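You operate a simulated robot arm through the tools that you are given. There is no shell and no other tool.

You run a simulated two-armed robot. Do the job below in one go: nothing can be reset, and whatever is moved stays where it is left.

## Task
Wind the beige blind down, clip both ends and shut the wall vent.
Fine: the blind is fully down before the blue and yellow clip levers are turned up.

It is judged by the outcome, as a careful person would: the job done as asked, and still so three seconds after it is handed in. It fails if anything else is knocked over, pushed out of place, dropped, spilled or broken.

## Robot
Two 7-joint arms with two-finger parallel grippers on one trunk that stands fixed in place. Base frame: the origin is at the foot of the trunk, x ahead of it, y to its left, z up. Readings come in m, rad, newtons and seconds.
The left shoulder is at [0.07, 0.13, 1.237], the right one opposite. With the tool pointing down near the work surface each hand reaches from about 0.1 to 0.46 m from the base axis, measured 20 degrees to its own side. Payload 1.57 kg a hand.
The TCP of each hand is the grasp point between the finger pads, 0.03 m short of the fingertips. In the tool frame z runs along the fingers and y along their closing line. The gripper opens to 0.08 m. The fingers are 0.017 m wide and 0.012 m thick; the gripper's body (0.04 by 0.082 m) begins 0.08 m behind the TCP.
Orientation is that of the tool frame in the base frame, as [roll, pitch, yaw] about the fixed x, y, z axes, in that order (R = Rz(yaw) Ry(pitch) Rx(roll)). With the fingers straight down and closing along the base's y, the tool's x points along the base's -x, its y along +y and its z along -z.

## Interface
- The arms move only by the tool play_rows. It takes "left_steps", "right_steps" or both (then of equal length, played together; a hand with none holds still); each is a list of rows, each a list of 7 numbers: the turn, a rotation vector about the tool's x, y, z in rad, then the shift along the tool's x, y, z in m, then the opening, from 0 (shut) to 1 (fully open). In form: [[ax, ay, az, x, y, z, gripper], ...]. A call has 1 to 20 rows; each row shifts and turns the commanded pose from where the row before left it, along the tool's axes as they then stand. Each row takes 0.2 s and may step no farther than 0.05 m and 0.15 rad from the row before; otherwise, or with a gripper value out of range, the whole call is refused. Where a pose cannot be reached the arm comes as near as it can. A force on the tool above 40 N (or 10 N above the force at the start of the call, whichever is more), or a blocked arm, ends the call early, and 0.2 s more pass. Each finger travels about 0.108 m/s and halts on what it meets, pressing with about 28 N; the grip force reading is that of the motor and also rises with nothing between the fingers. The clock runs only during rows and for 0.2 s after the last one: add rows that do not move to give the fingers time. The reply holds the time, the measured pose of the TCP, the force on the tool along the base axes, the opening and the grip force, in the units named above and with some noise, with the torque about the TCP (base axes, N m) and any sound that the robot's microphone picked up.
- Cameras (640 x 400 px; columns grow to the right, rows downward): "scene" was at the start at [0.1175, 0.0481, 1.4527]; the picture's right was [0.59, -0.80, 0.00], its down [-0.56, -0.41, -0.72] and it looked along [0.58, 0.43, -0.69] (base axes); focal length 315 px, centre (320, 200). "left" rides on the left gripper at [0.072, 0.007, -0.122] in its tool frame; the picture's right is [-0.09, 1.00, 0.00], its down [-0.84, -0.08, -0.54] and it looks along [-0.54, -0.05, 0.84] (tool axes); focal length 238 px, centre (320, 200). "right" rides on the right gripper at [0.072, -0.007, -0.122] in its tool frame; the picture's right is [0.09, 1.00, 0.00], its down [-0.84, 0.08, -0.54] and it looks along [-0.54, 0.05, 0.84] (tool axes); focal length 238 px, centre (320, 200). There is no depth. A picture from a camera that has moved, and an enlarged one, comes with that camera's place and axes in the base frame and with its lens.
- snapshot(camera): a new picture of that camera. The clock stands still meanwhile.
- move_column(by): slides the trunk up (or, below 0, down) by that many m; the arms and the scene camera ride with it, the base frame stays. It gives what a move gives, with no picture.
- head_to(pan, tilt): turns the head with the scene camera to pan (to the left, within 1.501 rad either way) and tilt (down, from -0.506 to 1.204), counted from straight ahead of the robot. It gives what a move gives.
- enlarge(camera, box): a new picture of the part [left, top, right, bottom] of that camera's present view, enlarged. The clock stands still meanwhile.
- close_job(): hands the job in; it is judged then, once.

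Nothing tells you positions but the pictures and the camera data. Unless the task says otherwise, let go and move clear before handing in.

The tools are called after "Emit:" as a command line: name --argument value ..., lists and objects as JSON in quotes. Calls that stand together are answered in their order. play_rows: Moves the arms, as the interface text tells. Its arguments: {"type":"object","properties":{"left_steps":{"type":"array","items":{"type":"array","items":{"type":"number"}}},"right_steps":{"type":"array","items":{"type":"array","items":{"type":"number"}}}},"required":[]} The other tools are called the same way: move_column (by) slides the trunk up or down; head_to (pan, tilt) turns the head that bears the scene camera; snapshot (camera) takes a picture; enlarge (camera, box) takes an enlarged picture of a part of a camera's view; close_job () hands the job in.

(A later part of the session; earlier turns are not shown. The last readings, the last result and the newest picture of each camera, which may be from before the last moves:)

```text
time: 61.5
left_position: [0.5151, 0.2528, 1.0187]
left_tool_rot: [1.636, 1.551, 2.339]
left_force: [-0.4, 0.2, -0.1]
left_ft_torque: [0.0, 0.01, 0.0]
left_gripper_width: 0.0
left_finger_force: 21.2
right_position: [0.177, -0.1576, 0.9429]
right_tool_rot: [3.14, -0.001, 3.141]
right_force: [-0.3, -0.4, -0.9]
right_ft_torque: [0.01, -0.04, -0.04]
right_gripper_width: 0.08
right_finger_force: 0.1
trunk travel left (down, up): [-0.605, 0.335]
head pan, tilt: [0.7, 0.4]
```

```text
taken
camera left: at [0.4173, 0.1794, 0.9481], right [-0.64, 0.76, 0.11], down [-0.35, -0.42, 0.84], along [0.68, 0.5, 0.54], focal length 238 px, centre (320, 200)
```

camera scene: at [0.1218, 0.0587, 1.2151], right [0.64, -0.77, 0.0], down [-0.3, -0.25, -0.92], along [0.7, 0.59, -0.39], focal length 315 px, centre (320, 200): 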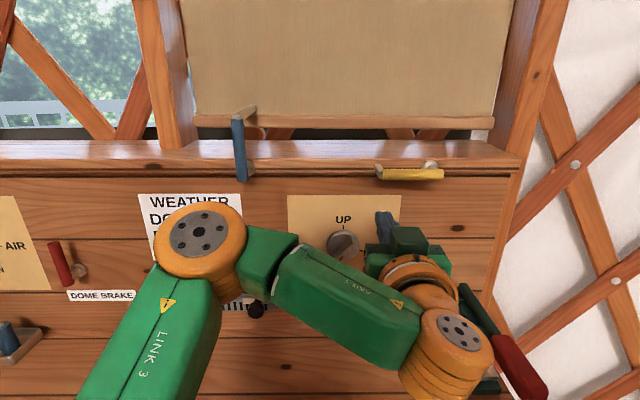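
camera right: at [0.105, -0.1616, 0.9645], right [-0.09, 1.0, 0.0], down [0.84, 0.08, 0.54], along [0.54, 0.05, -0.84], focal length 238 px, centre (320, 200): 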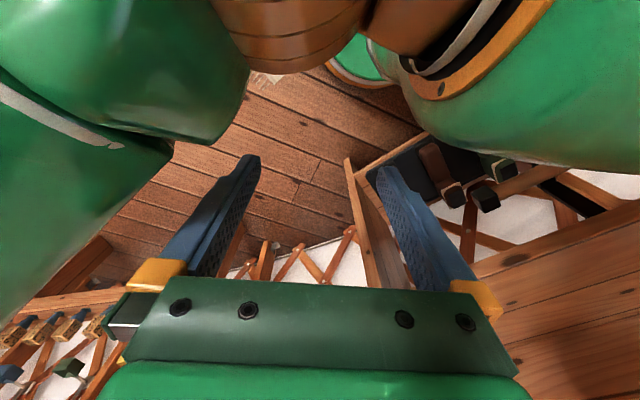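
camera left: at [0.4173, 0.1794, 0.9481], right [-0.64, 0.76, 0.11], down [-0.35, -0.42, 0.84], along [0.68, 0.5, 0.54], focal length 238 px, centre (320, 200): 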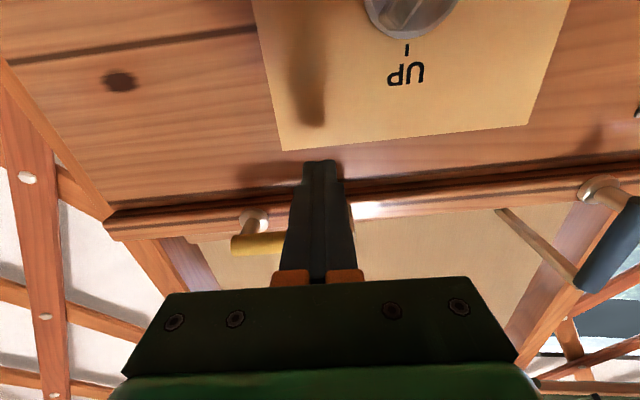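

Positioned under yellow (u≈0.141). I run the mirrored arc, first half.

Emit:
play_rows --left_steps '[[0, 0, 0, -0.0162, 0, 0, 0], [0, 0, 0, -0.0161, 0, 0, 0], [0, 0, 0, -0.0118, 0.0023, 0, 0], [0, 0, 0, -0.012, 0.0002, 0, 0], [0, 0, 0, -0.012, -0.0019, 0, 0], [0, 0, 0, -0.0114, -0.004, 0, 0], [0, 0, 0, 0, 0, 0, 0]]'

Emit:
snapshot --camera "left"

Emit:
snapshot --camera "scene"

```text
time: 63.1
left_position: [0.5167, 0.2545, 1.0923]
left_tool_rot: [1.65, 1.548, 2.352]
left_force: [-1.1, -0.3, 0.5]
left_ft_torque: [-0.01, -0.01, -0.03]
left_gripper_width: 0.0
left_finger_force: 21.0
left hand out of reach, approached as far as the arm can: row 6
right_position: [0.1769, -0.1575, 0.9418]
right_tool_rot: [3.14, -0.001, 3.141]
right_force: [-0.8, 0.1, 0.0]
right_ft_torque: [0.01, 0.01, 0.02]
right_gripper_width: 0.08
right_finger_force: 0.1
trunk travel left (down, up): [-0.605, 0.335]
head pan, tilt: [0.7, 0.4]
```

```text
taken
camera left: at [0.4184, 0.1811, 1.0216], right [-0.64, 0.76, 0.11], down [-0.35, -0.42, 0.84], along [0.68, 0.5, 0.54], focal length 238 px, centre (320, 200)
```

left: 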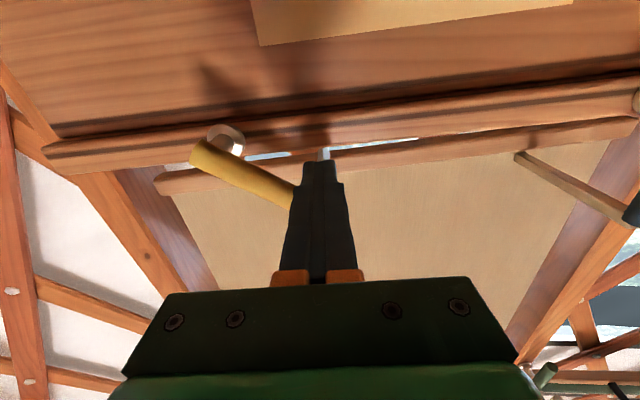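

```text
taken
camera scene: at [0.1224, 0.0589, 1.2151], right [0.64, -0.77, 0.0], down [-0.3, -0.25, -0.92], along [0.7, 0.59, -0.39], focal length 315 px, centre (320, 200)
```

scene: 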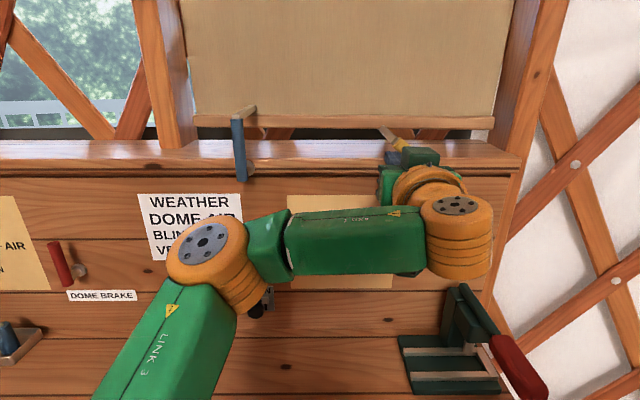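

At z≈1.09 the arm hits its reach limit with the hand squared to the wall. I'll yaw the hand about 0.4 rad to the right, which relieves the wrist, and carry on pushing.

Emit:
play_rows --left_steps '[[0, 0, 0, 0.012, 0, 0, 0], [0.133, 0, 0, 0, 0, 0, 0], [0.133, 0, 0, 0, 0, 0, 0], [0.133, 0, 0, 0, 0, 0, 0], [0, 0, 0, 0, 0, 0, 0]]'

Emit:
snapshot --camera "left"

Emit:
snapshot --camera "scene"

```text
time: 64.3
left_position: [0.5155, 0.2534, 1.0798]
left_tool_rot: [2.073, 1.549, 2.375]
left_force: [-0.4, -0.3, 0.5]
left_ft_torque: [0.01, 0.02, -0.04]
left_gripper_width: 0.0
left_finger_force: 21.3
right_position: [0.1769, -0.1575, 0.9413]
right_tool_rot: [3.139, 0.0, -3.141]
right_force: [0.0, 0.1, 0.5]
right_ft_torque: [-0.01, -0.01, 0.0]
right_gripper_width: 0.0801
right_finger_force: 0.1
trunk travel left (down, up): [-0.605, 0.335]
head pan, tilt: [0.7, 0.4]
```

```text
taken
camera left: at [0.3961, 0.2245, 1.0095], right [-0.29, 0.95, 0.11], down [-0.48, -0.25, 0.84], along [0.83, 0.19, 0.53], focal length 238 px, centre (320, 200)
```

left: 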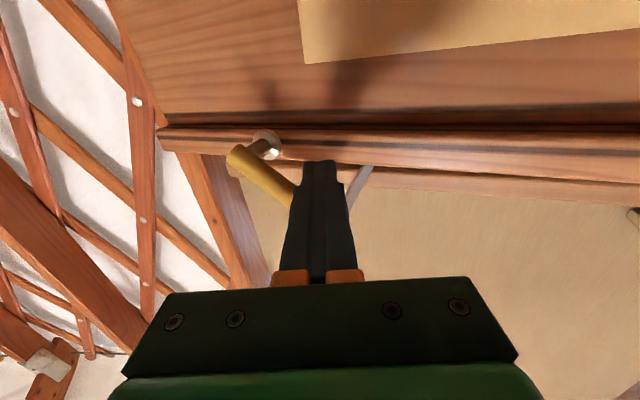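

```text
taken
camera scene: at [0.1225, 0.0584, 1.215], right [0.64, -0.77, 0.0], down [-0.3, -0.25, -0.92], along [0.7, 0.59, -0.39], focal length 315 px, centre (320, 200)
```

scene: 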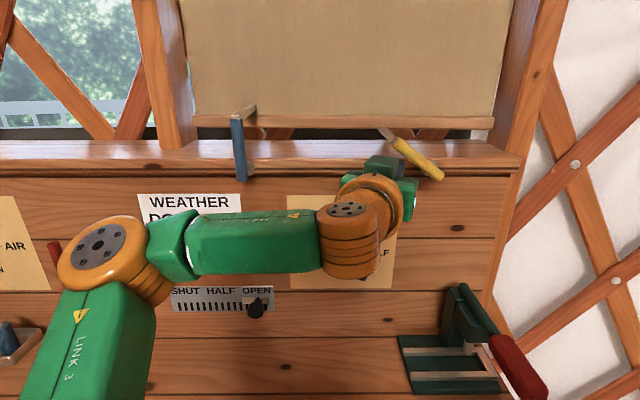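

The yaw freed the wrist and the yellow lever is holding at ≈38°. I complete its arc with the yawed hand.

Emit:
play_rows --left_steps '[[0, 0, 0, -0.0187, 0.0018, -0.0008, 0], [0, 0, 0, -0.0102, -0.0046, 0.002, 0], [0, 0, 0, -0.0094, -0.007, 0.003, 0], [0, 0, 0, -0.0077, -0.0081, 0.0034, 0], [0, 0, 0, 0, 0, 0, 0]]'

Emit:
snapshot --camera "left"

Emit:
snapshot --camera "scene"

```text
time: 65.5
left_position: [0.5281, 0.2381, 1.1252]
left_tool_rot: [2.069, 1.549, 2.37]
left_force: [0.5, 0.7, -0.1]
left_ft_torque: [-0.03, 0.02, 0.02]
left_gripper_width: 0.0001
left_finger_force: 20.8
right_position: [0.1771, -0.1566, 0.942]
right_tool_rot: [3.14, 0.001, 3.141]
right_force: [0.0, 0.0, 0.8]
right_ft_torque: [-0.03, -0.01, 0.01]
right_gripper_width: 0.0799
right_finger_force: 0.2
trunk travel left (down, up): [-0.605, 0.335]
head pan, tilt: [0.7, 0.4]
```

```text
taken
camera left: at [0.4101, 0.2092, 1.0548], right [-0.3, 0.95, 0.11], down [-0.48, -0.25, 0.84], along [0.82, 0.2, 0.53], focal length 238 px, centre (320, 200)
```

left: 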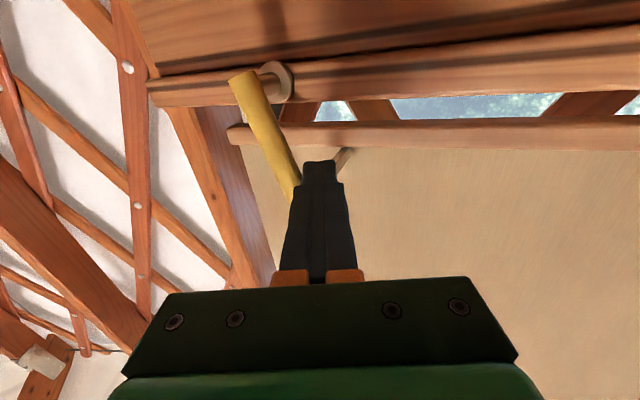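

```text
taken
camera scene: at [0.1224, 0.0591, 1.215], right [0.64, -0.77, 0.0], down [-0.3, -0.25, -0.92], along [0.7, 0.59, -0.39], focal length 315 px, centre (320, 200)
```

scene: 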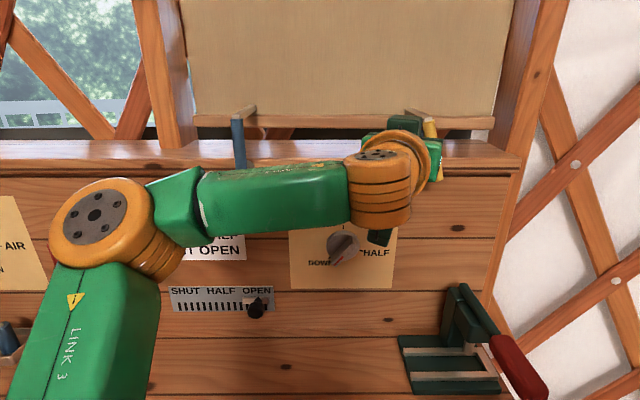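

Yellow is at about 70°. I finish the swing and seat it at its stop.

Emit:
play_rows --left_steps '[[0, 0, 0, -0.0062, -0.0089, 0.0038, 0], [0, 0, 0, -0.0045, -0.0083, 0.0035, 0], [0, 0, 0, 0, -0.0046, 0.002, 0], [0, 0, 0, 0, -0.0037, 0.0016, 0], [0, 0, 0, 0, 0, 0, 0]]'

Emit:
snapshot --camera "left"

Emit:
snapshot --camera "scene"

```text
time: 66.7
left_position: [0.5425, 0.2236, 1.1359]
left_tool_rot: [2.204, 1.557, 2.511]
left_force: [-11.9, 12.6, -3.7]
left_ft_torque: [0.03, 0.14, 0.28]
left_gripper_width: 0.0
left_finger_force: 21.0
right_position: [0.1742, -0.1521, 0.9447]
right_tool_rot: [-3.138, 0.005, -3.14]
right_force: [0.4, -0.1, 0.9]
right_ft_torque: [0.0, -0.03, 0.0]
right_gripper_width: 0.0798
right_finger_force: 0.1
trunk travel left (down, up): [-0.605, 0.335]
head pan, tilt: [0.7, 0.4]
```

```text
taken
camera left: at [0.4234, 0.1931, 1.0656], right [-0.3, 0.95, 0.1], down [-0.48, -0.24, 0.84], along [0.82, 0.2, 0.53], focal length 238 px, centre (320, 200)
```

left: 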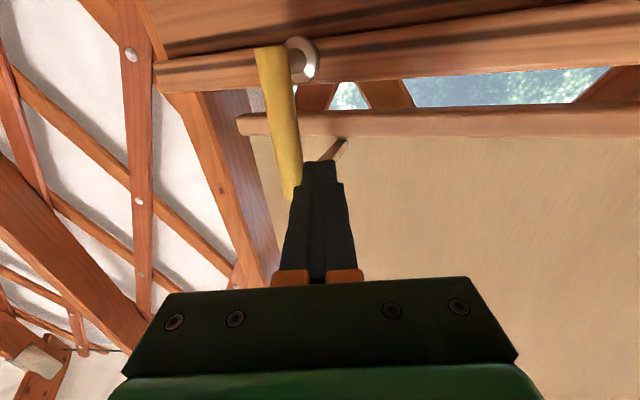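

```text
taken
camera scene: at [0.1171, 0.0661, 1.2152], right [0.65, -0.76, 0.01], down [-0.29, -0.26, -0.92], along [0.71, 0.59, -0.39], focal length 315 px, centre (320, 200)
```

scene: 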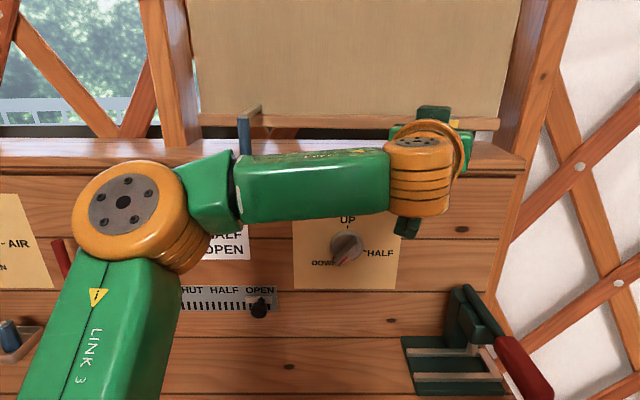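

Yellow reached its stop (17 N sideways). I back away from it and retract to verify both levers stay upright.

Emit:
play_rows --left_steps '[[0, 0, 0, 0, 0.012, -0.004, 0], [0, 0, 0, 0, 0.003, -0.02, 0], [0, 0, 0, 0, 0, -0.02, 0], [0, 0, 0, 0, 0, -0.02, 0], [0, 0, 0, 0, 0, 0, 0]]'

Emit:
snapshot --camera "left"

Emit:
snapshot --camera "scene"

```text
time: 67.9
left_position: [0.4808, 0.2124, 1.1366]
left_tool_rot: [2.06, 1.55, 2.363]
left_force: [-0.1, 0.2, -0.5]
left_ft_torque: [-0.02, 0.0, -0.01]
left_gripper_width: 0.0
left_finger_force: 21.3
right_position: [0.1758, -0.1561, 0.9418]
right_tool_rot: [3.139, -0.001, 3.141]
right_force: [-0.7, -1.0, 0.3]
right_ft_torque: [0.0, 0.01, -0.01]
right_gripper_width: 0.08
right_finger_force: 0.0
trunk travel left (down, up): [-0.605, 0.335]
head pan, tilt: [0.7, 0.4]
```

```text
taken
camera left: at [0.3619, 0.1829, 1.0663], right [-0.3, 0.95, 0.11], down [-0.48, -0.25, 0.84], along [0.82, 0.2, 0.53], focal length 238 px, centre (320, 200)
```

left: 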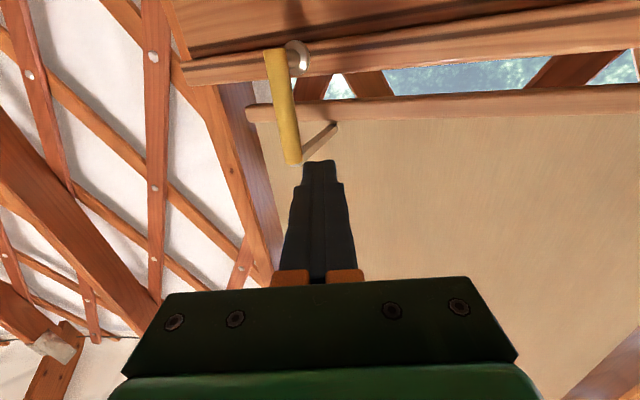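

```text
taken
camera scene: at [0.1224, 0.0589, 1.215], right [0.64, -0.77, 0.0], down [-0.3, -0.25, -0.92], along [0.7, 0.59, -0.39], focal length 315 px, centre (320, 200)
```

scene: 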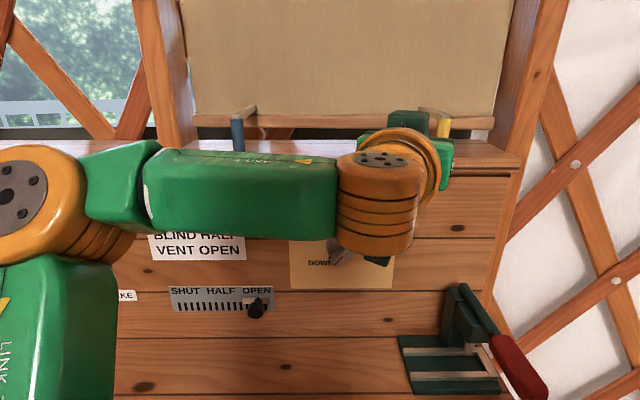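

Both levers stay up with hooks over the rail. Now the vent: I square the hand to the wall again and move left in front of the area to the right of the slider.

Emit:
play_rows --left_steps '[[-0.133, 0, 0, 0, 0.01, 0, 0], [-0.133, 0, 0, 0, 0.01, 0, 0], [-0.133, 0, 0, 0, 0.01, 0, 0], [0, 0, 0, 0, 0.03, 0, 0], [0, 0, 0, 0, 0.03, 0, 0], [0, 0, 0, 0, 0.03, 0, 0], [0, 0, 0, 0, 0.03, 0, 0], [0, 0, 0, 0, 0.03, 0, 0], [0, 0, 0, 0, 0, 0, 0]]'

Emit:
snapshot --camera "scene"

```text
time: 69.9
left_position: [0.3696, 0.3609, 1.1369]
left_tool_rot: [1.653, 1.549, 2.356]
left_force: [0.3, -0.4, 0.4]
left_ft_torque: [0.06, -0.02, 0.02]
left_gripper_width: 0.0001
left_finger_force: 21.0
left hand out of reach, approached as far as the arm can: row 3
right_position: [0.1776, -0.1571, 0.9418]
right_tool_rot: [3.139, -0.003, -3.141]
right_force: [0.0, 1.0, 0.0]
right_ft_torque: [0.0, 0.03, -0.03]
right_gripper_width: 0.08
right_finger_force: 0.1
trunk travel left (down, up): [-0.605, 0.335]
head pan, tilt: [0.7, 0.4]
```

```text
taken
camera scene: at [0.1226, 0.0582, 1.215], right [0.64, -0.77, 0.0], down [-0.3, -0.25, -0.92], along [0.7, 0.59, -0.39], focal length 315 px, centre (320, 200)
```

scene: 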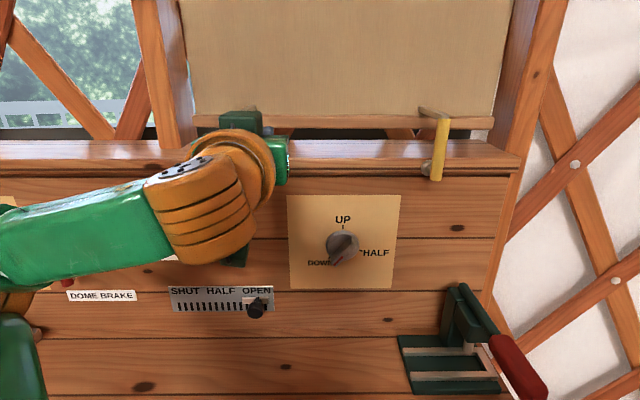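

Slider head is at about (0.394, 0.438, 0.81) with ≈0.13 m of travel to SHUT. I lower the trunk in two stages, watching the elbow's clearance over the desk.

Emit:
move_column --by -0.13

Emit:
head_to --pan 1.0 --tilt 0.7

Emit:
snapshot --camera "scene"

Emit:
snapshot --camera "left"

```text
time: 71.5
left_position: [0.3697, 0.3602, 1.0067]
left_tool_rot: [1.654, 1.548, 2.358]
left_force: [0.6, -0.9, -0.6]
left_ft_torque: [-0.02, 0.01, -0.03]
left_gripper_width: 0.0
left_finger_force: 21.1
right_position: [0.1768, -0.1568, 0.8127]
right_tool_rot: [3.139, 0.0, 3.14]
right_force: [-0.5, -0.1, -0.5]
right_ft_torque: [0.02, 0.02, -0.01]
right_gripper_width: 0.08
right_finger_force: 0.0
trunk travel left (down, up): [-0.475, 0.465]
head pan, tilt: [0.7, 0.4]
```

```text
time: 72.3
left_position: [0.3685, 0.3605, 1.0068]
left_tool_rot: [1.657, 1.547, 2.362]
left_force: [0.2, -0.4, -0.4]
left_ft_torque: [-0.02, -0.01, 0.0]
left_gripper_width: 0.0001
left_finger_force: 21.1
right_position: [0.1772, -0.1572, 0.8116]
right_tool_rot: [-3.141, -0.001, -3.14]
right_force: [1.4, -0.4, -0.5]
right_ft_torque: [0.0, 0.02, 0.0]
right_gripper_width: 0.0802
right_finger_force: 0.0
trunk travel left (down, up): [-0.475, 0.465]
head pan, tilt: [1.0, 0.7]
```

```text
taken
camera scene: at [0.0973, 0.0706, 1.0583], right [0.84, -0.54, 0.0], down [-0.35, -0.54, -0.77], along [0.41, 0.64, -0.64], focal length 315 px, centre (320, 200)
```

scene: 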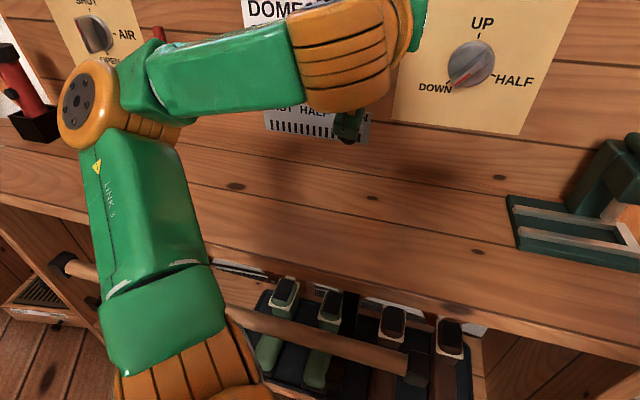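

```text
taken
camera left: at [0.2711, 0.2881, 0.9355], right [-0.64, 0.76, 0.11], down [-0.35, -0.42, 0.84], along [0.68, 0.5, 0.54], focal length 238 px, centre (320, 200)
```

left: 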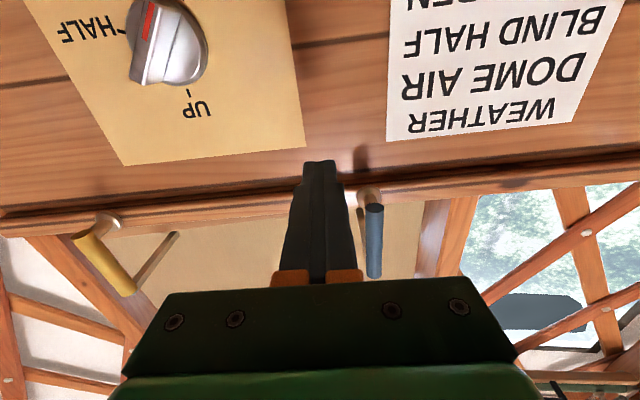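

The elbow is clear (z≈0.95, behind the desk edge). I lower 0.10 m more, then bring the hand down to slider height, staying to the right of the slider.

Emit:
move_column --by -0.1

Emit:
play_rows --left_steps '[[0, 0, 0, 0.024, 0, 0, 0], [0, 0, 0, 0.024, 0, 0, 0], [0, 0, 0, 0.024, 0, 0, 0], [0, 0, 0, 0.023, 0, 0, 0], [0, 0, 0, 0, 0, 0, 0]]'

Emit:
snapshot --camera "scene"

Emit:
snapshot --camera "left"

```text
time: 73.6
left_position: [0.3694, 0.3613, 0.9074]
left_tool_rot: [1.653, 1.549, 2.356]
left_force: [0.2, 0.0, -0.3]
left_ft_torque: [0.02, 0.0, 0.0]
left_gripper_width: 0.0
left_finger_force: 21.4
right_position: [0.177, -0.157, 0.7113]
right_tool_rot: [3.141, -0.001, 3.141]
right_force: [-0.7, 0.0, 0.5]
right_ft_torque: [0.0, 0.0, 0.0]
right_gripper_width: 0.0798
right_finger_force: 0.1
trunk travel left (down, up): [-0.375, 0.565]
head pan, tilt: [1.0, 0.7]
```

```text
time: 74.8
left_position: [0.3757, 0.3654, 0.8169]
left_tool_rot: [1.732, 1.551, 2.436]
left_force: [0.5, 0.3, 0.4]
left_ft_torque: [0.0, 0.03, -0.01]
left_gripper_width: 0.0
left_finger_force: 21.8
left hand out of reach, approached as far as the arm can: row 4
right_position: [0.1757, -0.1565, 0.7134]
right_tool_rot: [3.14, 0.0, 3.141]
right_force: [0.4, -0.2, -0.9]
right_ft_torque: [-0.02, 0.01, 0.01]
right_gripper_width: 0.08
right_finger_force: 0.2
trunk travel left (down, up): [-0.375, 0.565]
head pan, tilt: [1.0, 0.7]
```

```text
taken
camera scene: at [0.0972, 0.0706, 0.9582], right [0.84, -0.54, 0.0], down [-0.35, -0.54, -0.76], along [0.41, 0.64, -0.64], focal length 315 px, centre (320, 200)
```

scene: 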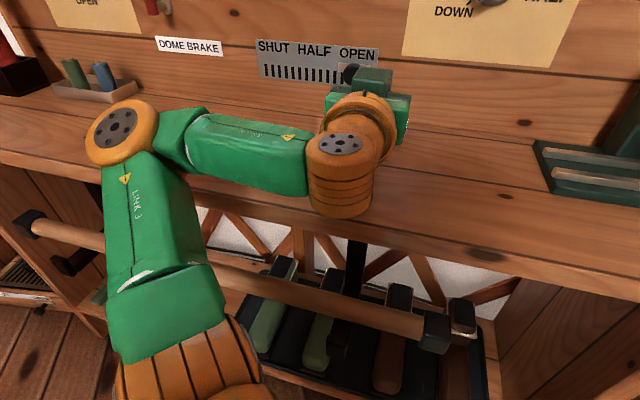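

```text
taken
camera left: at [0.2783, 0.2929, 0.7459], right [-0.64, 0.76, 0.11], down [-0.35, -0.42, 0.84], along [0.68, 0.5, 0.54], focal length 238 px, centre (320, 200)
```

left: 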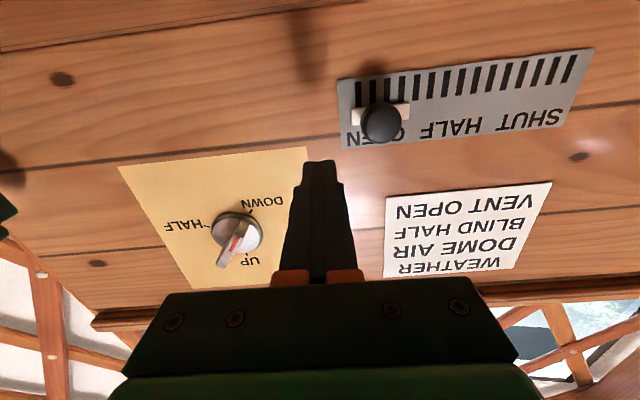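

The slider head is at u≈-0.082, z≈0.803; my fingertip is to its right but 1.4 cm high. I lower the trunk slightly and go forward beside it.

Emit:
move_column --by -0.014

Emit:
play_rows --left_steps '[[0, 0, 0, 0, 0, 0.016, 0], [0, 0, 0, 0, 0, 0.016, 0], [0, 0, 0, 0, 0, 0.014, 0], [0, 0, 0, 0, 0, 0, 0]]'

Emit:
snapshot --camera "left"

Emit:
enlarge --camera "scene" --box '[230, 20, 450, 158]'

```text
time: 75.2
left_position: [0.3753, 0.3662, 0.8182]
left_tool_rot: [0.714, 1.551, 1.42]
left_force: [-2.9, -0.5, 10.3]
left_ft_torque: [-0.84, 1.22, -0.23]
left_gripper_width: 0.0002
left_finger_force: 21.6
right_position: [0.175, -0.1579, 0.7079]
right_tool_rot: [3.139, 0.004, -3.141]
right_force: [0.0, 0.0, -0.5]
right_ft_torque: [0.01, 0.03, 0.0]
right_gripper_width: 0.0799
right_finger_force: 0.1
trunk travel left (down, up): [-0.371, 0.569]
head pan, tilt: [1.0, 0.7]
stopped: the force on the tool passed its limit at 62 N (the readings are from after the stop); the commanded pose is now the measured one
```

```text
time: 76.2
left_position: [0.4106, 0.395, 0.8185]
left_tool_rot: [0.849, 1.553, 1.555]
left_force: [-2.9, -1.8, 4.8]
left_ft_torque: [-0.61, 0.78, -0.04]
left_gripper_width: 0.0
left_finger_force: 22.0
right_position: [0.1763, -0.1571, 0.7064]
right_tool_rot: [3.14, 0.001, -3.141]
right_force: [0.3, -0.3, -0.1]
right_ft_torque: [-0.02, -0.02, -0.04]
right_gripper_width: 0.08
right_finger_force: 0.0
trunk travel left (down, up): [-0.371, 0.569]
head pan, tilt: [1.0, 0.7]
```

```text
taken
camera left: at [0.3142, 0.3226, 0.746], right [-0.65, 0.76, 0.11], down [-0.36, -0.43, 0.83], along [0.67, 0.5, 0.55], focal length 238 px, centre (320, 200)
```

left: 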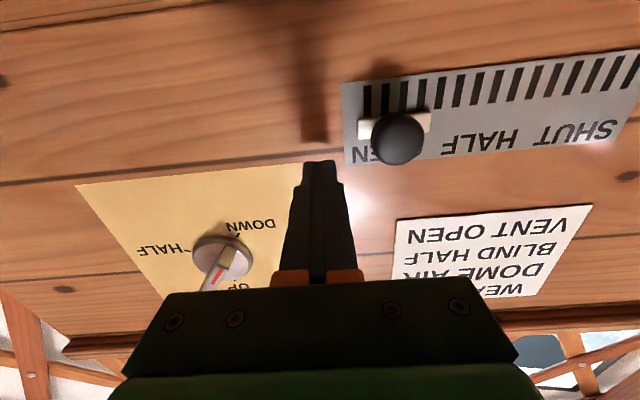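

```text
2.90 times, centred on (340, 89) of scene
camera zoom: at [0.096, 0.0695, 0.954], right [0.84, -0.54, 0.0], down [-0.35, -0.54, -0.77], along [0.41, 0.64, -0.64], focal length 913 px, centre (262, 522)
```

zoom: 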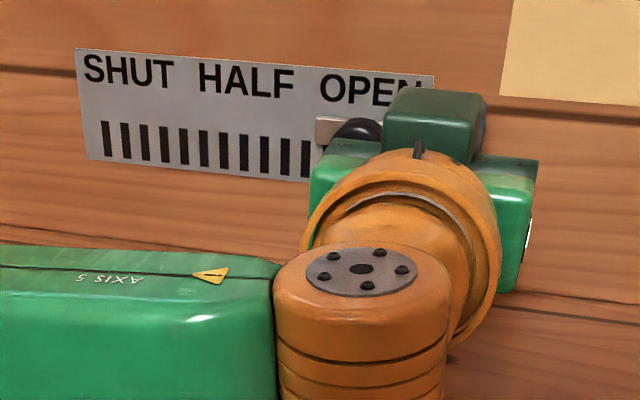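

Lowering pressed the hand's underside (camera side) onto the desk top, so I must not go lower in this roll. I lift off, retract a bit, and roll the hand so that its camera sits to the right instead of below.

Emit:
play_rows --left_steps '[[0, 0, 0, -0.01, 0, 0, 0], [0, 0, 0, -0.01, 0, -0.02, 0], [0, 0, -0.14, 0, 0, 0, 0], [0, 0, -0.14, 0, 0, 0, 0], [0, 0, -0.14, 0, 0, 0, 0], [0, 0, -0.14, 0, 0, 0, 0], [0, 0, -0.14, 0, 0, 0, 0], [0, 0, -0.14, 0, 0, 0, 0], [0, 0, -0.14, 0, 0, 0, 0], [0, 0, -0.14, 0, 0, 0, 0], [0, 0, -0.14, 0, 0, 0, 0], [0, 0, 0, 0, 0, 0, 0]]'

Emit:
snapshot --camera "left"

Emit:
snapshot --camera "scene"

```text
time: 78.8
left_position: [0.396, 0.3826, 0.8389]
left_tool_rot: [-1.559, 0.323, -0.86]
left_force: [-0.5, -0.8, 0.6]
left_ft_torque: [0.03, -0.01, 0.04]
left_gripper_width: 0.0001
left_finger_force: 20.7
right_position: [0.1771, -0.1557, 0.707]
right_tool_rot: [3.138, -0.001, 3.141]
right_force: [0.2, -0.3, -0.2]
right_ft_torque: [-0.02, 0.02, 0.0]
right_gripper_width: 0.08
right_finger_force: 0.0
trunk travel left (down, up): [-0.371, 0.569]
head pan, tilt: [1.0, 0.7]
```

```text
taken
camera left: at [0.3466, 0.2537, 0.8077], right [-0.25, 0.31, -0.91], down [-0.91, 0.23, 0.33], along [0.32, 0.92, 0.23], focal length 238 px, centre (320, 200)
```

left: 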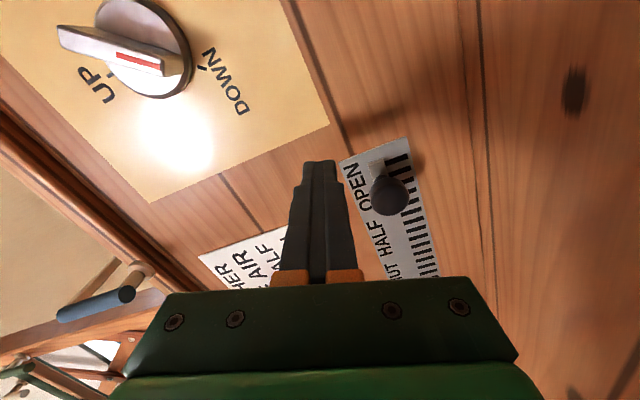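

```text
taken
camera scene: at [0.0972, 0.0706, 0.9538], right [0.84, -0.54, 0.0], down [-0.35, -0.54, -0.76], along [0.41, 0.64, -0.64], focal length 315 px, centre (320, 200)
```

scene: 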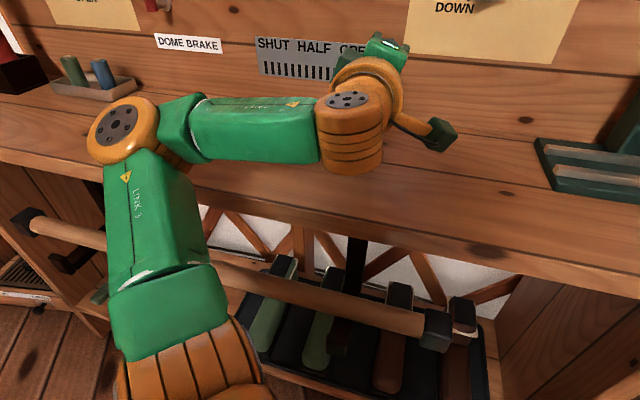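

Now the camera is to the side. The slider head is at z≈0.80, u≈-0.08; I lower the hand to that height in small steps, still right of the head.

Emit:
play_rows --left_steps '[[0, 0, 0, 0.0042, 0.0123, 0, 0], [0, 0, 0, 0.0042, 0.0123, 0, 0], [0, 0, 0, 0.004, 0.0118, 0, 0], [0, 0, 0, 0, 0, 0, 0]]'

Emit:
snapshot --camera "left"

Emit:
snapshot --camera "scene"

```text
time: 79.8
left_position: [0.3958, 0.383, 0.7993]
left_tool_rot: [-1.56, 0.323, -0.862]
left_force: [-0.3, 0.0, 0.5]
left_ft_torque: [0.03, 0.0, 0.01]
left_gripper_width: 0.0
left_finger_force: 21.8
right_position: [0.1759, -0.1572, 0.7081]
right_tool_rot: [3.138, 0.0, 3.14]
right_force: [-0.4, -0.5, 1.2]
right_ft_torque: [0.03, -0.03, -0.02]
right_gripper_width: 0.0797
right_finger_force: 0.0
trunk travel left (down, up): [-0.371, 0.569]
head pan, tilt: [1.0, 0.7]
```

```text
taken
camera left: at [0.3475, 0.2536, 0.7688], right [-0.26, 0.32, -0.91], down [-0.91, 0.23, 0.33], along [0.32, 0.92, 0.23], focal length 238 px, centre (320, 200)
```

left: 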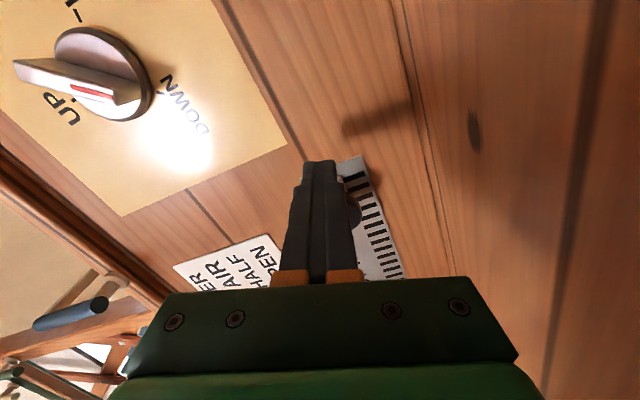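

```text
taken
camera scene: at [0.0972, 0.0706, 0.9538], right [0.84, -0.54, 0.0], down [-0.35, -0.54, -0.76], along [0.41, 0.64, -0.64], focal length 315 px, centre (320, 200)
```

scene: 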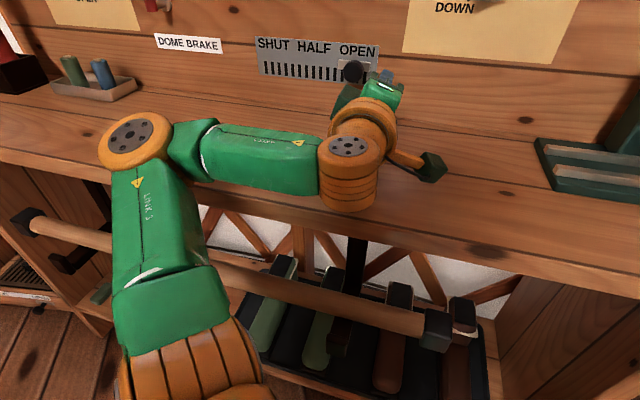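

The hand is at z=0.799, level with the head. I move forward 2 cm beside it and look closely.

Emit:
play_rows --left_steps '[[0, 0, 0, 0, 0, 0.01, 0], [0, 0, 0, 0, 0, 0.01, 0], [0, 0, 0, 0, 0, 0, 0]]'

Emit:
enlarge --camera "scene" --box '[240, 20, 440, 145]'

Emit:
enlarge --camera "left" --box '[260, 120, 460, 290]'

```text
time: 80.6
left_position: [0.4112, 0.3973, 0.8008]
left_tool_rot: [-1.559, 0.327, -0.861]
left_force: [0.1, 1.0, -0.1]
left_ft_torque: [-0.01, -0.02, 0.0]
left_gripper_width: 0.0
left_finger_force: 21.2
right_position: [0.1773, -0.1576, 0.7068]
right_tool_rot: [3.139, 0.002, 3.142]
right_force: [0.6, 0.8, -0.1]
right_ft_torque: [0.03, 0.01, 0.01]
right_gripper_width: 0.0799
right_finger_force: 0.1
trunk travel left (down, up): [-0.371, 0.569]
head pan, tilt: [1.0, 0.7]
```

```text
3.20 times, centred on (340, 82) of scene
camera zoom: at [0.0972, 0.0706, 0.9538], right [0.84, -0.54, 0.0], down [-0.35, -0.54, -0.76], along [0.41, 0.64, -0.64], focal length 1008 px, centre (256, 576)
```

zoom: 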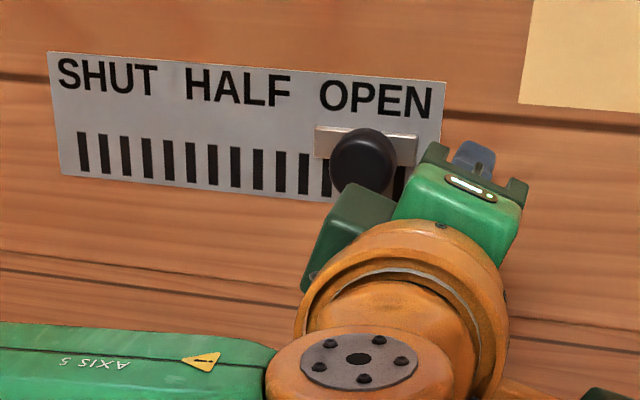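

```text
2.35 times, centred on (360, 205) of left
camera zoom: at [0.3624, 0.2677, 0.7698], right [-0.26, 0.32, -0.91], down [-0.91, 0.23, 0.34], along [0.32, 0.92, 0.23], focal length 561 px, centre (226, 188)
```

zoom: 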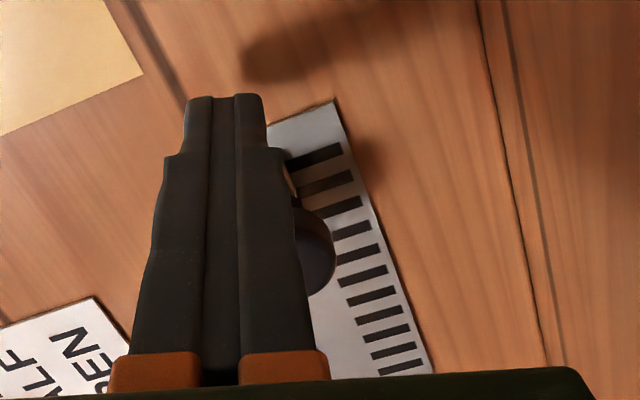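

The fingertip is just right of the slider head at its height. I push left in small steps.

Emit:
play_rows --left_steps '[[0, 0, 0, -0.0142, 0.0048, 0, 0], [0, 0, 0, -0.0142, 0.0048, 0, 0], [0, 0, 0, -0.0142, 0.0048, 0, 0], [0, 0, 0, 0, 0, 0, 0]]'

Emit:
enlarge --camera "scene" --box '[240, 20, 440, 145]'

Emit:
snapshot --camera "left"

```text
time: 81.6
left_position: [0.3714, 0.4158, 0.8147]
left_tool_rot: [-1.527, 0.331, -0.851]
left_force: [1.6, 1.3, 12.8]
left_ft_torque: [0.36, -0.21, -0.03]
left_gripper_width: 0.0
left_finger_force: 21.4
right_position: [0.1668, -0.1683, 0.708]
right_tool_rot: [3.121, 0.015, 3.14]
right_force: [0.7, -0.6, 0.1]
right_ft_torque: [-0.01, -0.03, 0.01]
right_gripper_width: 0.0799
right_finger_force: 0.1
trunk travel left (down, up): [-0.371, 0.569]
head pan, tilt: [1.0, 0.7]
```

```text
3.20 times, centred on (340, 82) of scene
camera zoom: at [0.0821, 0.0545, 0.9564], right [0.84, -0.54, 0.0], down [-0.33, -0.53, -0.78], along [0.42, 0.66, -0.62], focal length 1008 px, centre (256, 576)
```

zoom: 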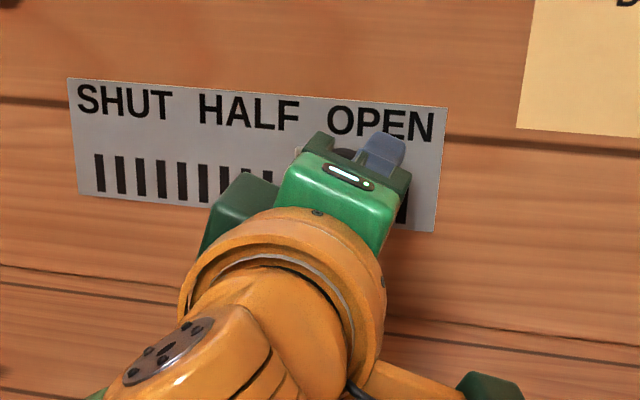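

```text
taken
camera left: at [0.3226, 0.2871, 0.7806], right [-0.24, 0.34, -0.91], down [-0.92, 0.22, 0.32], along [0.31, 0.91, 0.26], focal length 238 px, centre (320, 200)
```

left: 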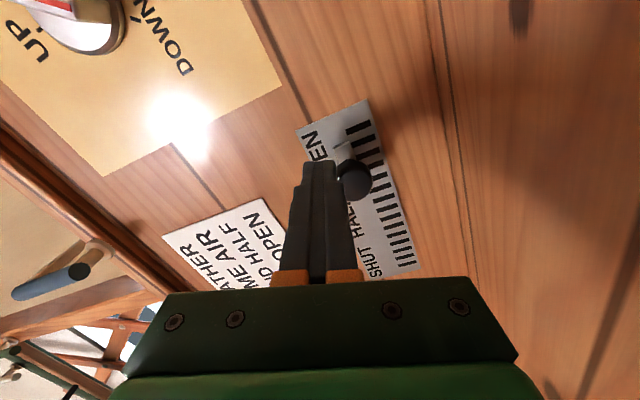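

Something strained: the trunk rocked a little and the finger rode up over the head. I look before moving.

Emit:
snapshot --camera "scene"

Emit:
snapshot --camera "right"

```text
taken
camera scene: at [0.0821, 0.0545, 0.9564], right [0.84, -0.54, 0.0], down [-0.33, -0.53, -0.78], along [0.42, 0.66, -0.62], focal length 315 px, centre (320, 200)
```

scene: 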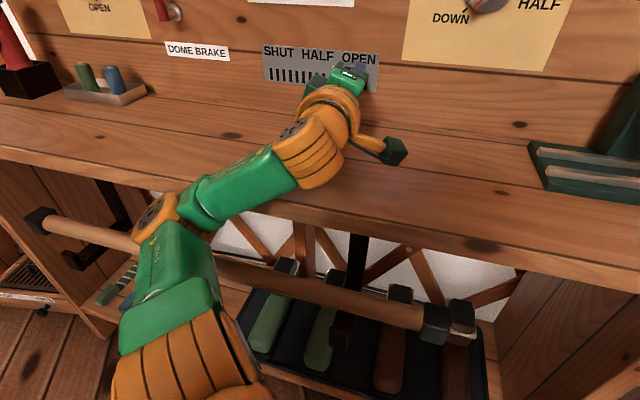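

```text
taken
camera right: at [0.0947, -0.1783, 0.8276], right [-0.09, 1.0, 0.02], down [0.83, 0.06, 0.56], along [0.55, 0.07, -0.83], focal length 238 px, centre (320, 200)
```

right: 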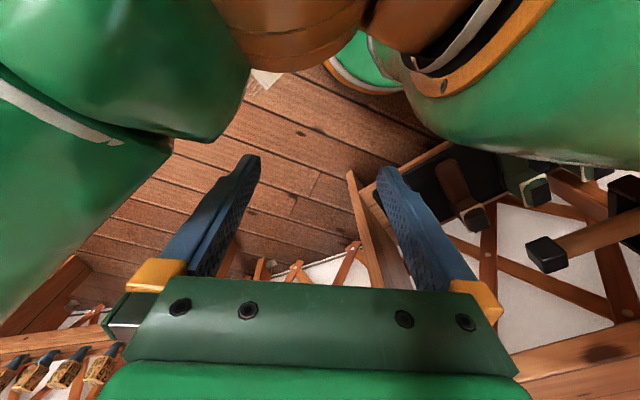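

The elbow dropped and the forearm is now leaning on the desk's front edge. I raise the trunk to relieve it.

Emit:
move_column --by 0.05

Emit:
snapshot --camera "scene"

Emit:
snapshot --camera "left"

```text
time: 82.5
left_position: [0.3774, 0.4268, 0.8536]
left_tool_rot: [-1.554, 0.323, -0.858]
left_force: [0.0, 0.0, 0.1]
left_ft_torque: [0.0, -0.02, 0.0]
left_gripper_width: 0.0001
left_finger_force: 21.1
right_position: [0.1721, -0.1584, 0.7579]
right_tool_rot: [3.136, 0.007, 3.141]
right_force: [-1.1, -0.4, -0.1]
right_ft_torque: [0.0, -0.01, 0.0]
right_gripper_width: 0.08
right_finger_force: 0.1
trunk travel left (down, up): [-0.421, 0.519]
head pan, tilt: [1.0, 0.7]
```

```text
taken
camera scene: at [0.0917, 0.0674, 1.0046], right [0.84, -0.54, 0.0], down [-0.34, -0.54, -0.77], along [0.42, 0.65, -0.64], focal length 315 px, centre (320, 200)
```

scene: 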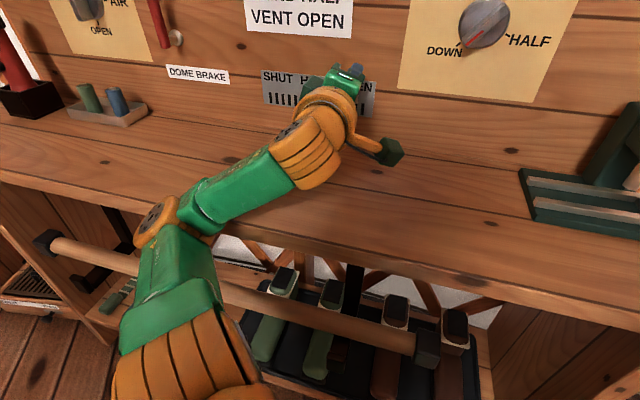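

```text
taken
camera left: at [0.3281, 0.2981, 0.8216], right [-0.25, 0.32, -0.91], down [-0.92, 0.23, 0.33], along [0.31, 0.92, 0.23], focal length 238 px, centre (320, 200)
```

left: 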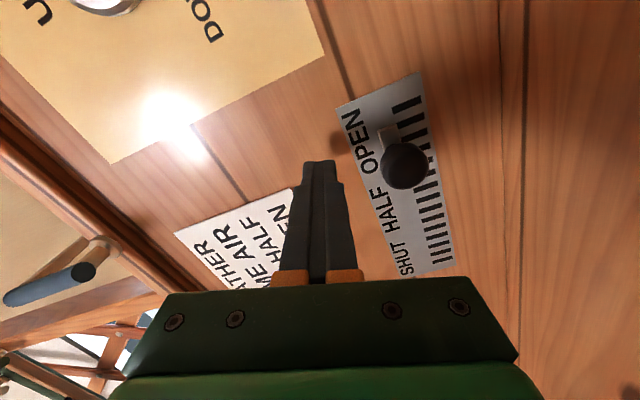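

Relieved. I'll switch to an elbow-up approach: raise the trunk, and reach the slider with the hand pitched downward instead of level. First raise a bit more, retract, and shift right into the free corridor between the blue lever and knob.

Emit:
move_column --by 0.05

Emit:
play_rows --left_steps '[[0, 0, 0, 0, 0, -0.02, 0], [0, 0, 0, 0, 0, -0.02, 0], [0, 0, 0, 0.019, -0.0064, -0.01, 0], [0, 0, 0, 0.019, -0.0064, 0, 0], [0, 0, 0, 0.019, -0.0064, 0, 0], [0, 0, 0, 0.019, -0.0064, 0, 0], [0, 0, 0, 0, 0, 0, 0]]'

Emit:
snapshot --camera "scene"

```text
time: 83.4
left_position: [0.383, 0.4297, 0.8989]
left_tool_rot: [-1.559, 0.324, -0.861]
left_force: [0.2, -0.1, 0.8]
left_ft_torque: [-0.03, -0.01, 0.02]
left_gripper_width: 0.0
left_finger_force: 21.5
right_position: [0.178, -0.1579, 0.8076]
right_tool_rot: [3.14, -0.001, 3.141]
right_force: [0.9, 0.5, 0.2]
right_ft_torque: [-0.05, 0.01, 0.03]
right_gripper_width: 0.0798
right_finger_force: 0.0
trunk travel left (down, up): [-0.471, 0.469]
head pan, tilt: [1.0, 0.7]
```

```text
time: 85.2
left_position: [0.4045, 0.3224, 0.9216]
left_tool_rot: [-1.523, 0.313, -0.871]
left_force: [1.3, -1.0, -1.4]
left_ft_torque: [0.08, -0.09, 0.19]
left_gripper_width: 0.0001
left_finger_force: 21.0
left hand out of reach, approached as far as the arm can: row 2, 3
right_position: [0.1577, -0.175, 0.8089]
right_tool_rot: [3.138, 0.014, 3.113]
right_force: [-1.5, -1.1, 0.7]
right_ft_torque: [0.09, -0.15, 0.01]
right_gripper_width: 0.08
right_finger_force: 0.0
trunk travel left (down, up): [-0.471, 0.469]
head pan, tilt: [1.0, 0.7]
stopped in row 7 (left hand): the arm was blocked; the commanded pose is now the measured one
```

```text
taken
camera scene: at [0.0691, 0.0959, 1.0547], right [0.88, -0.47, 0.02], down [-0.29, -0.57, -0.77], along [0.37, 0.68, -0.64], focal length 315 px, centre (320, 200)
```

scene: 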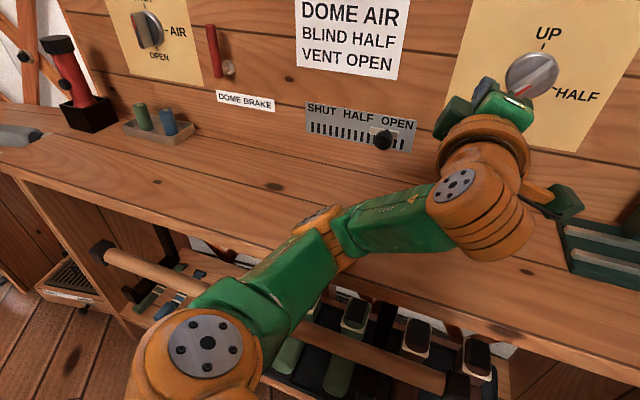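

The elbow is jammed against the desk's front edge and rocking the trunk. I'll undo part of that move (left/forward) to relieve it, then raise the trunk.

Emit:
play_rows --left_steps '[[0, 0, 0, -0.015, 0.005, 0.008, 0], [0, 0, 0, -0.015, 0.005, 0.008, 0], [0, 0, 0, 0, 0, 0, 0]]'

Emit:
snapshot --camera "scene"

```text
time: 85.5
left_position: [0.4486, 0.2419, 0.923]
left_tool_rot: [-1.518, 0.307, -1.0]
left_force: [-2.8, 6.4, 7.4]
left_ft_torque: [-0.27, 0.62, -0.68]
left_gripper_width: 0.0001
left_finger_force: 20.8
right_position: [0.1393, -0.209, 0.8004]
right_tool_rot: [-3.141, 0.012, 2.98]
right_force: [0.5, -1.3, 2.9]
right_ft_torque: [0.11, -0.02, 0.01]
right_gripper_width: 0.0801
right_finger_force: 0.2
trunk travel left (down, up): [-0.471, 0.469]
head pan, tilt: [1.0, 0.7]
stopped in row 1 (left hand): the arm was blocked; the commanded pose is now the measured one
```

```text
taken
camera scene: at [0.083, 0.0847, 1.0536], right [0.86, -0.52, 0.01], down [-0.32, -0.56, -0.77], along [0.4, 0.65, -0.64], focal length 315 px, centre (320, 200)
```

scene: 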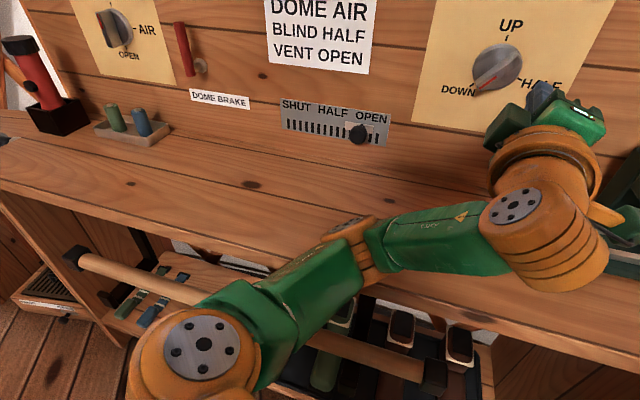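

The elbow is still near the desk edge; the hand is clear of knob and levers (tips at n≈0.53). I raise the trunk to lift the elbow free.

Emit:
move_column --by 0.08

Emit:
snapshot --camera "scene"

Emit:
snapshot --camera "left"

```text
time: 85.9
left_position: [0.4581, 0.2249, 0.9223]
left_tool_rot: [-1.523, 0.327, -1.007]
left_force: [-0.8, 0.5, 0.8]
left_ft_torque: [0.01, 0.03, -0.07]
left_gripper_width: 0.0001
left_finger_force: 21.2
right_position: [0.1431, -0.2368, 0.8038]
right_tool_rot: [3.117, -0.004, 2.981]
right_force: [0.7, 1.8, -0.7]
right_ft_torque: [-0.13, 0.13, 0.01]
right_gripper_width: 0.0797
right_finger_force: 0.1
trunk travel left (down, up): [-0.472, 0.468]
head pan, tilt: [1.0, 0.7]
stopped: the arm was blocked; the commanded pose is now the measured one
```

```text
taken
camera scene: at [0.0958, 0.0483, 1.0556], right [0.84, -0.55, -0.01], down [-0.35, -0.53, -0.77], along [0.42, 0.65, -0.63], focal length 315 px, centre (320, 200)
```

scene: 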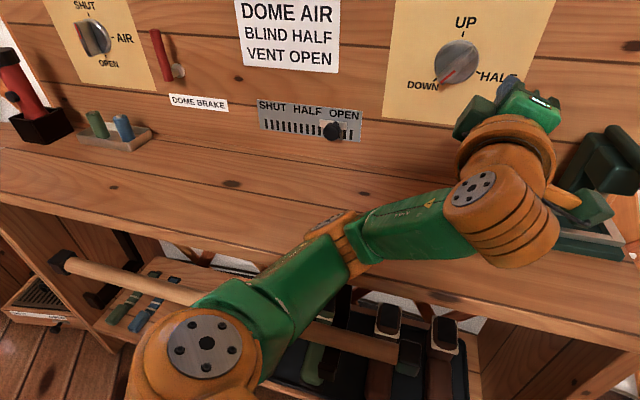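

```text
taken
camera left: at [0.3892, 0.1055, 0.8889], right [-0.18, 0.37, -0.91], down [-0.88, 0.37, 0.32], along [0.45, 0.85, 0.26], focal length 238 px, centre (320, 200)
```

left: 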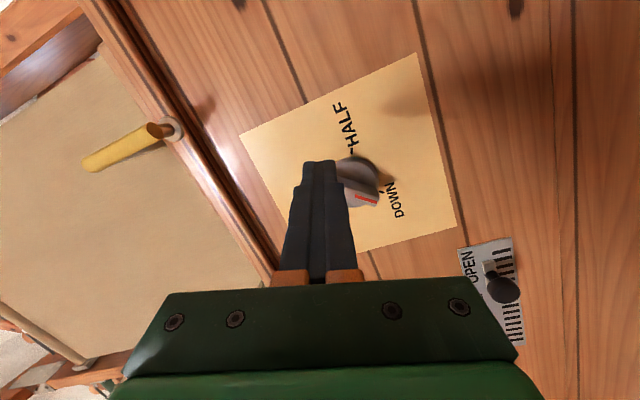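

The readings look like the robot is still swinging after the jam released. I let everything settle with idle rows and then re-check.

Emit:
play_rows --left_steps '[[0, 0, 0, 0, 0, 0, 0], [0, 0, 0, 0, 0, 0, 0], [0, 0, 0, 0, 0, 0, 0], [0, 0, 0, 0, 0, 0, 0]]'

Emit:
snapshot --camera "scene"

Emit:
snapshot --camera "right"

```text
time: 86.9
left_position: [0.4507, 0.2399, 0.9231]
left_tool_rot: [-1.524, 0.324, -0.996]
left_force: [0.1, 0.1, 0.7]
left_ft_torque: [0.01, -0.03, -0.02]
left_gripper_width: 0.0
left_finger_force: 21.0
right_position: [0.1438, -0.228, 0.8049]
right_tool_rot: [3.124, 0.002, 2.991]
right_force: [-0.4, 0.3, 1.1]
right_ft_torque: [-0.02, 0.0, 0.01]
right_gripper_width: 0.0801
right_finger_force: 0.1
trunk travel left (down, up): [-0.472, 0.468]
head pan, tilt: [1.0, 0.7]
```

```text
taken
camera scene: at [0.0906, 0.0619, 1.0564], right [0.84, -0.54, 0.0], down [-0.34, -0.53, -0.77], along [0.42, 0.65, -0.64], focal length 315 px, centre (320, 200)
```

scene: 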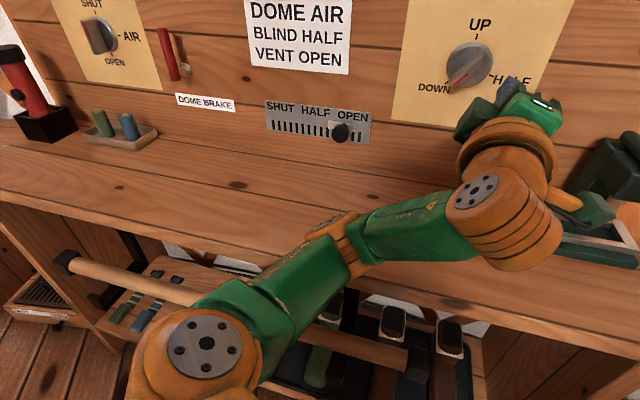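

```text
taken
camera right: at [0.0722, -0.2256, 0.928], right [0.06, 1.0, 0.02], down [0.84, -0.06, 0.54], along [0.54, -0.02, -0.84], focal length 238 px, centre (320, 200)
```

right: 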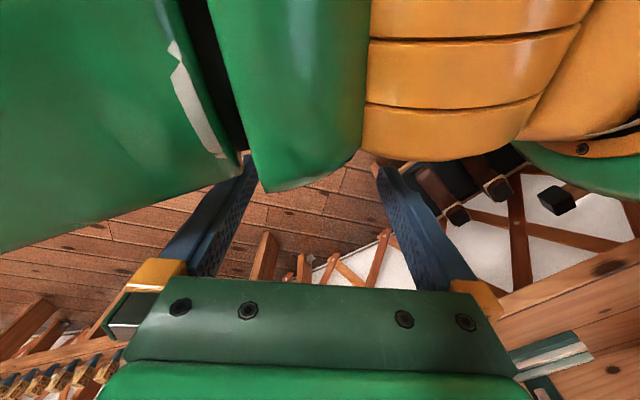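

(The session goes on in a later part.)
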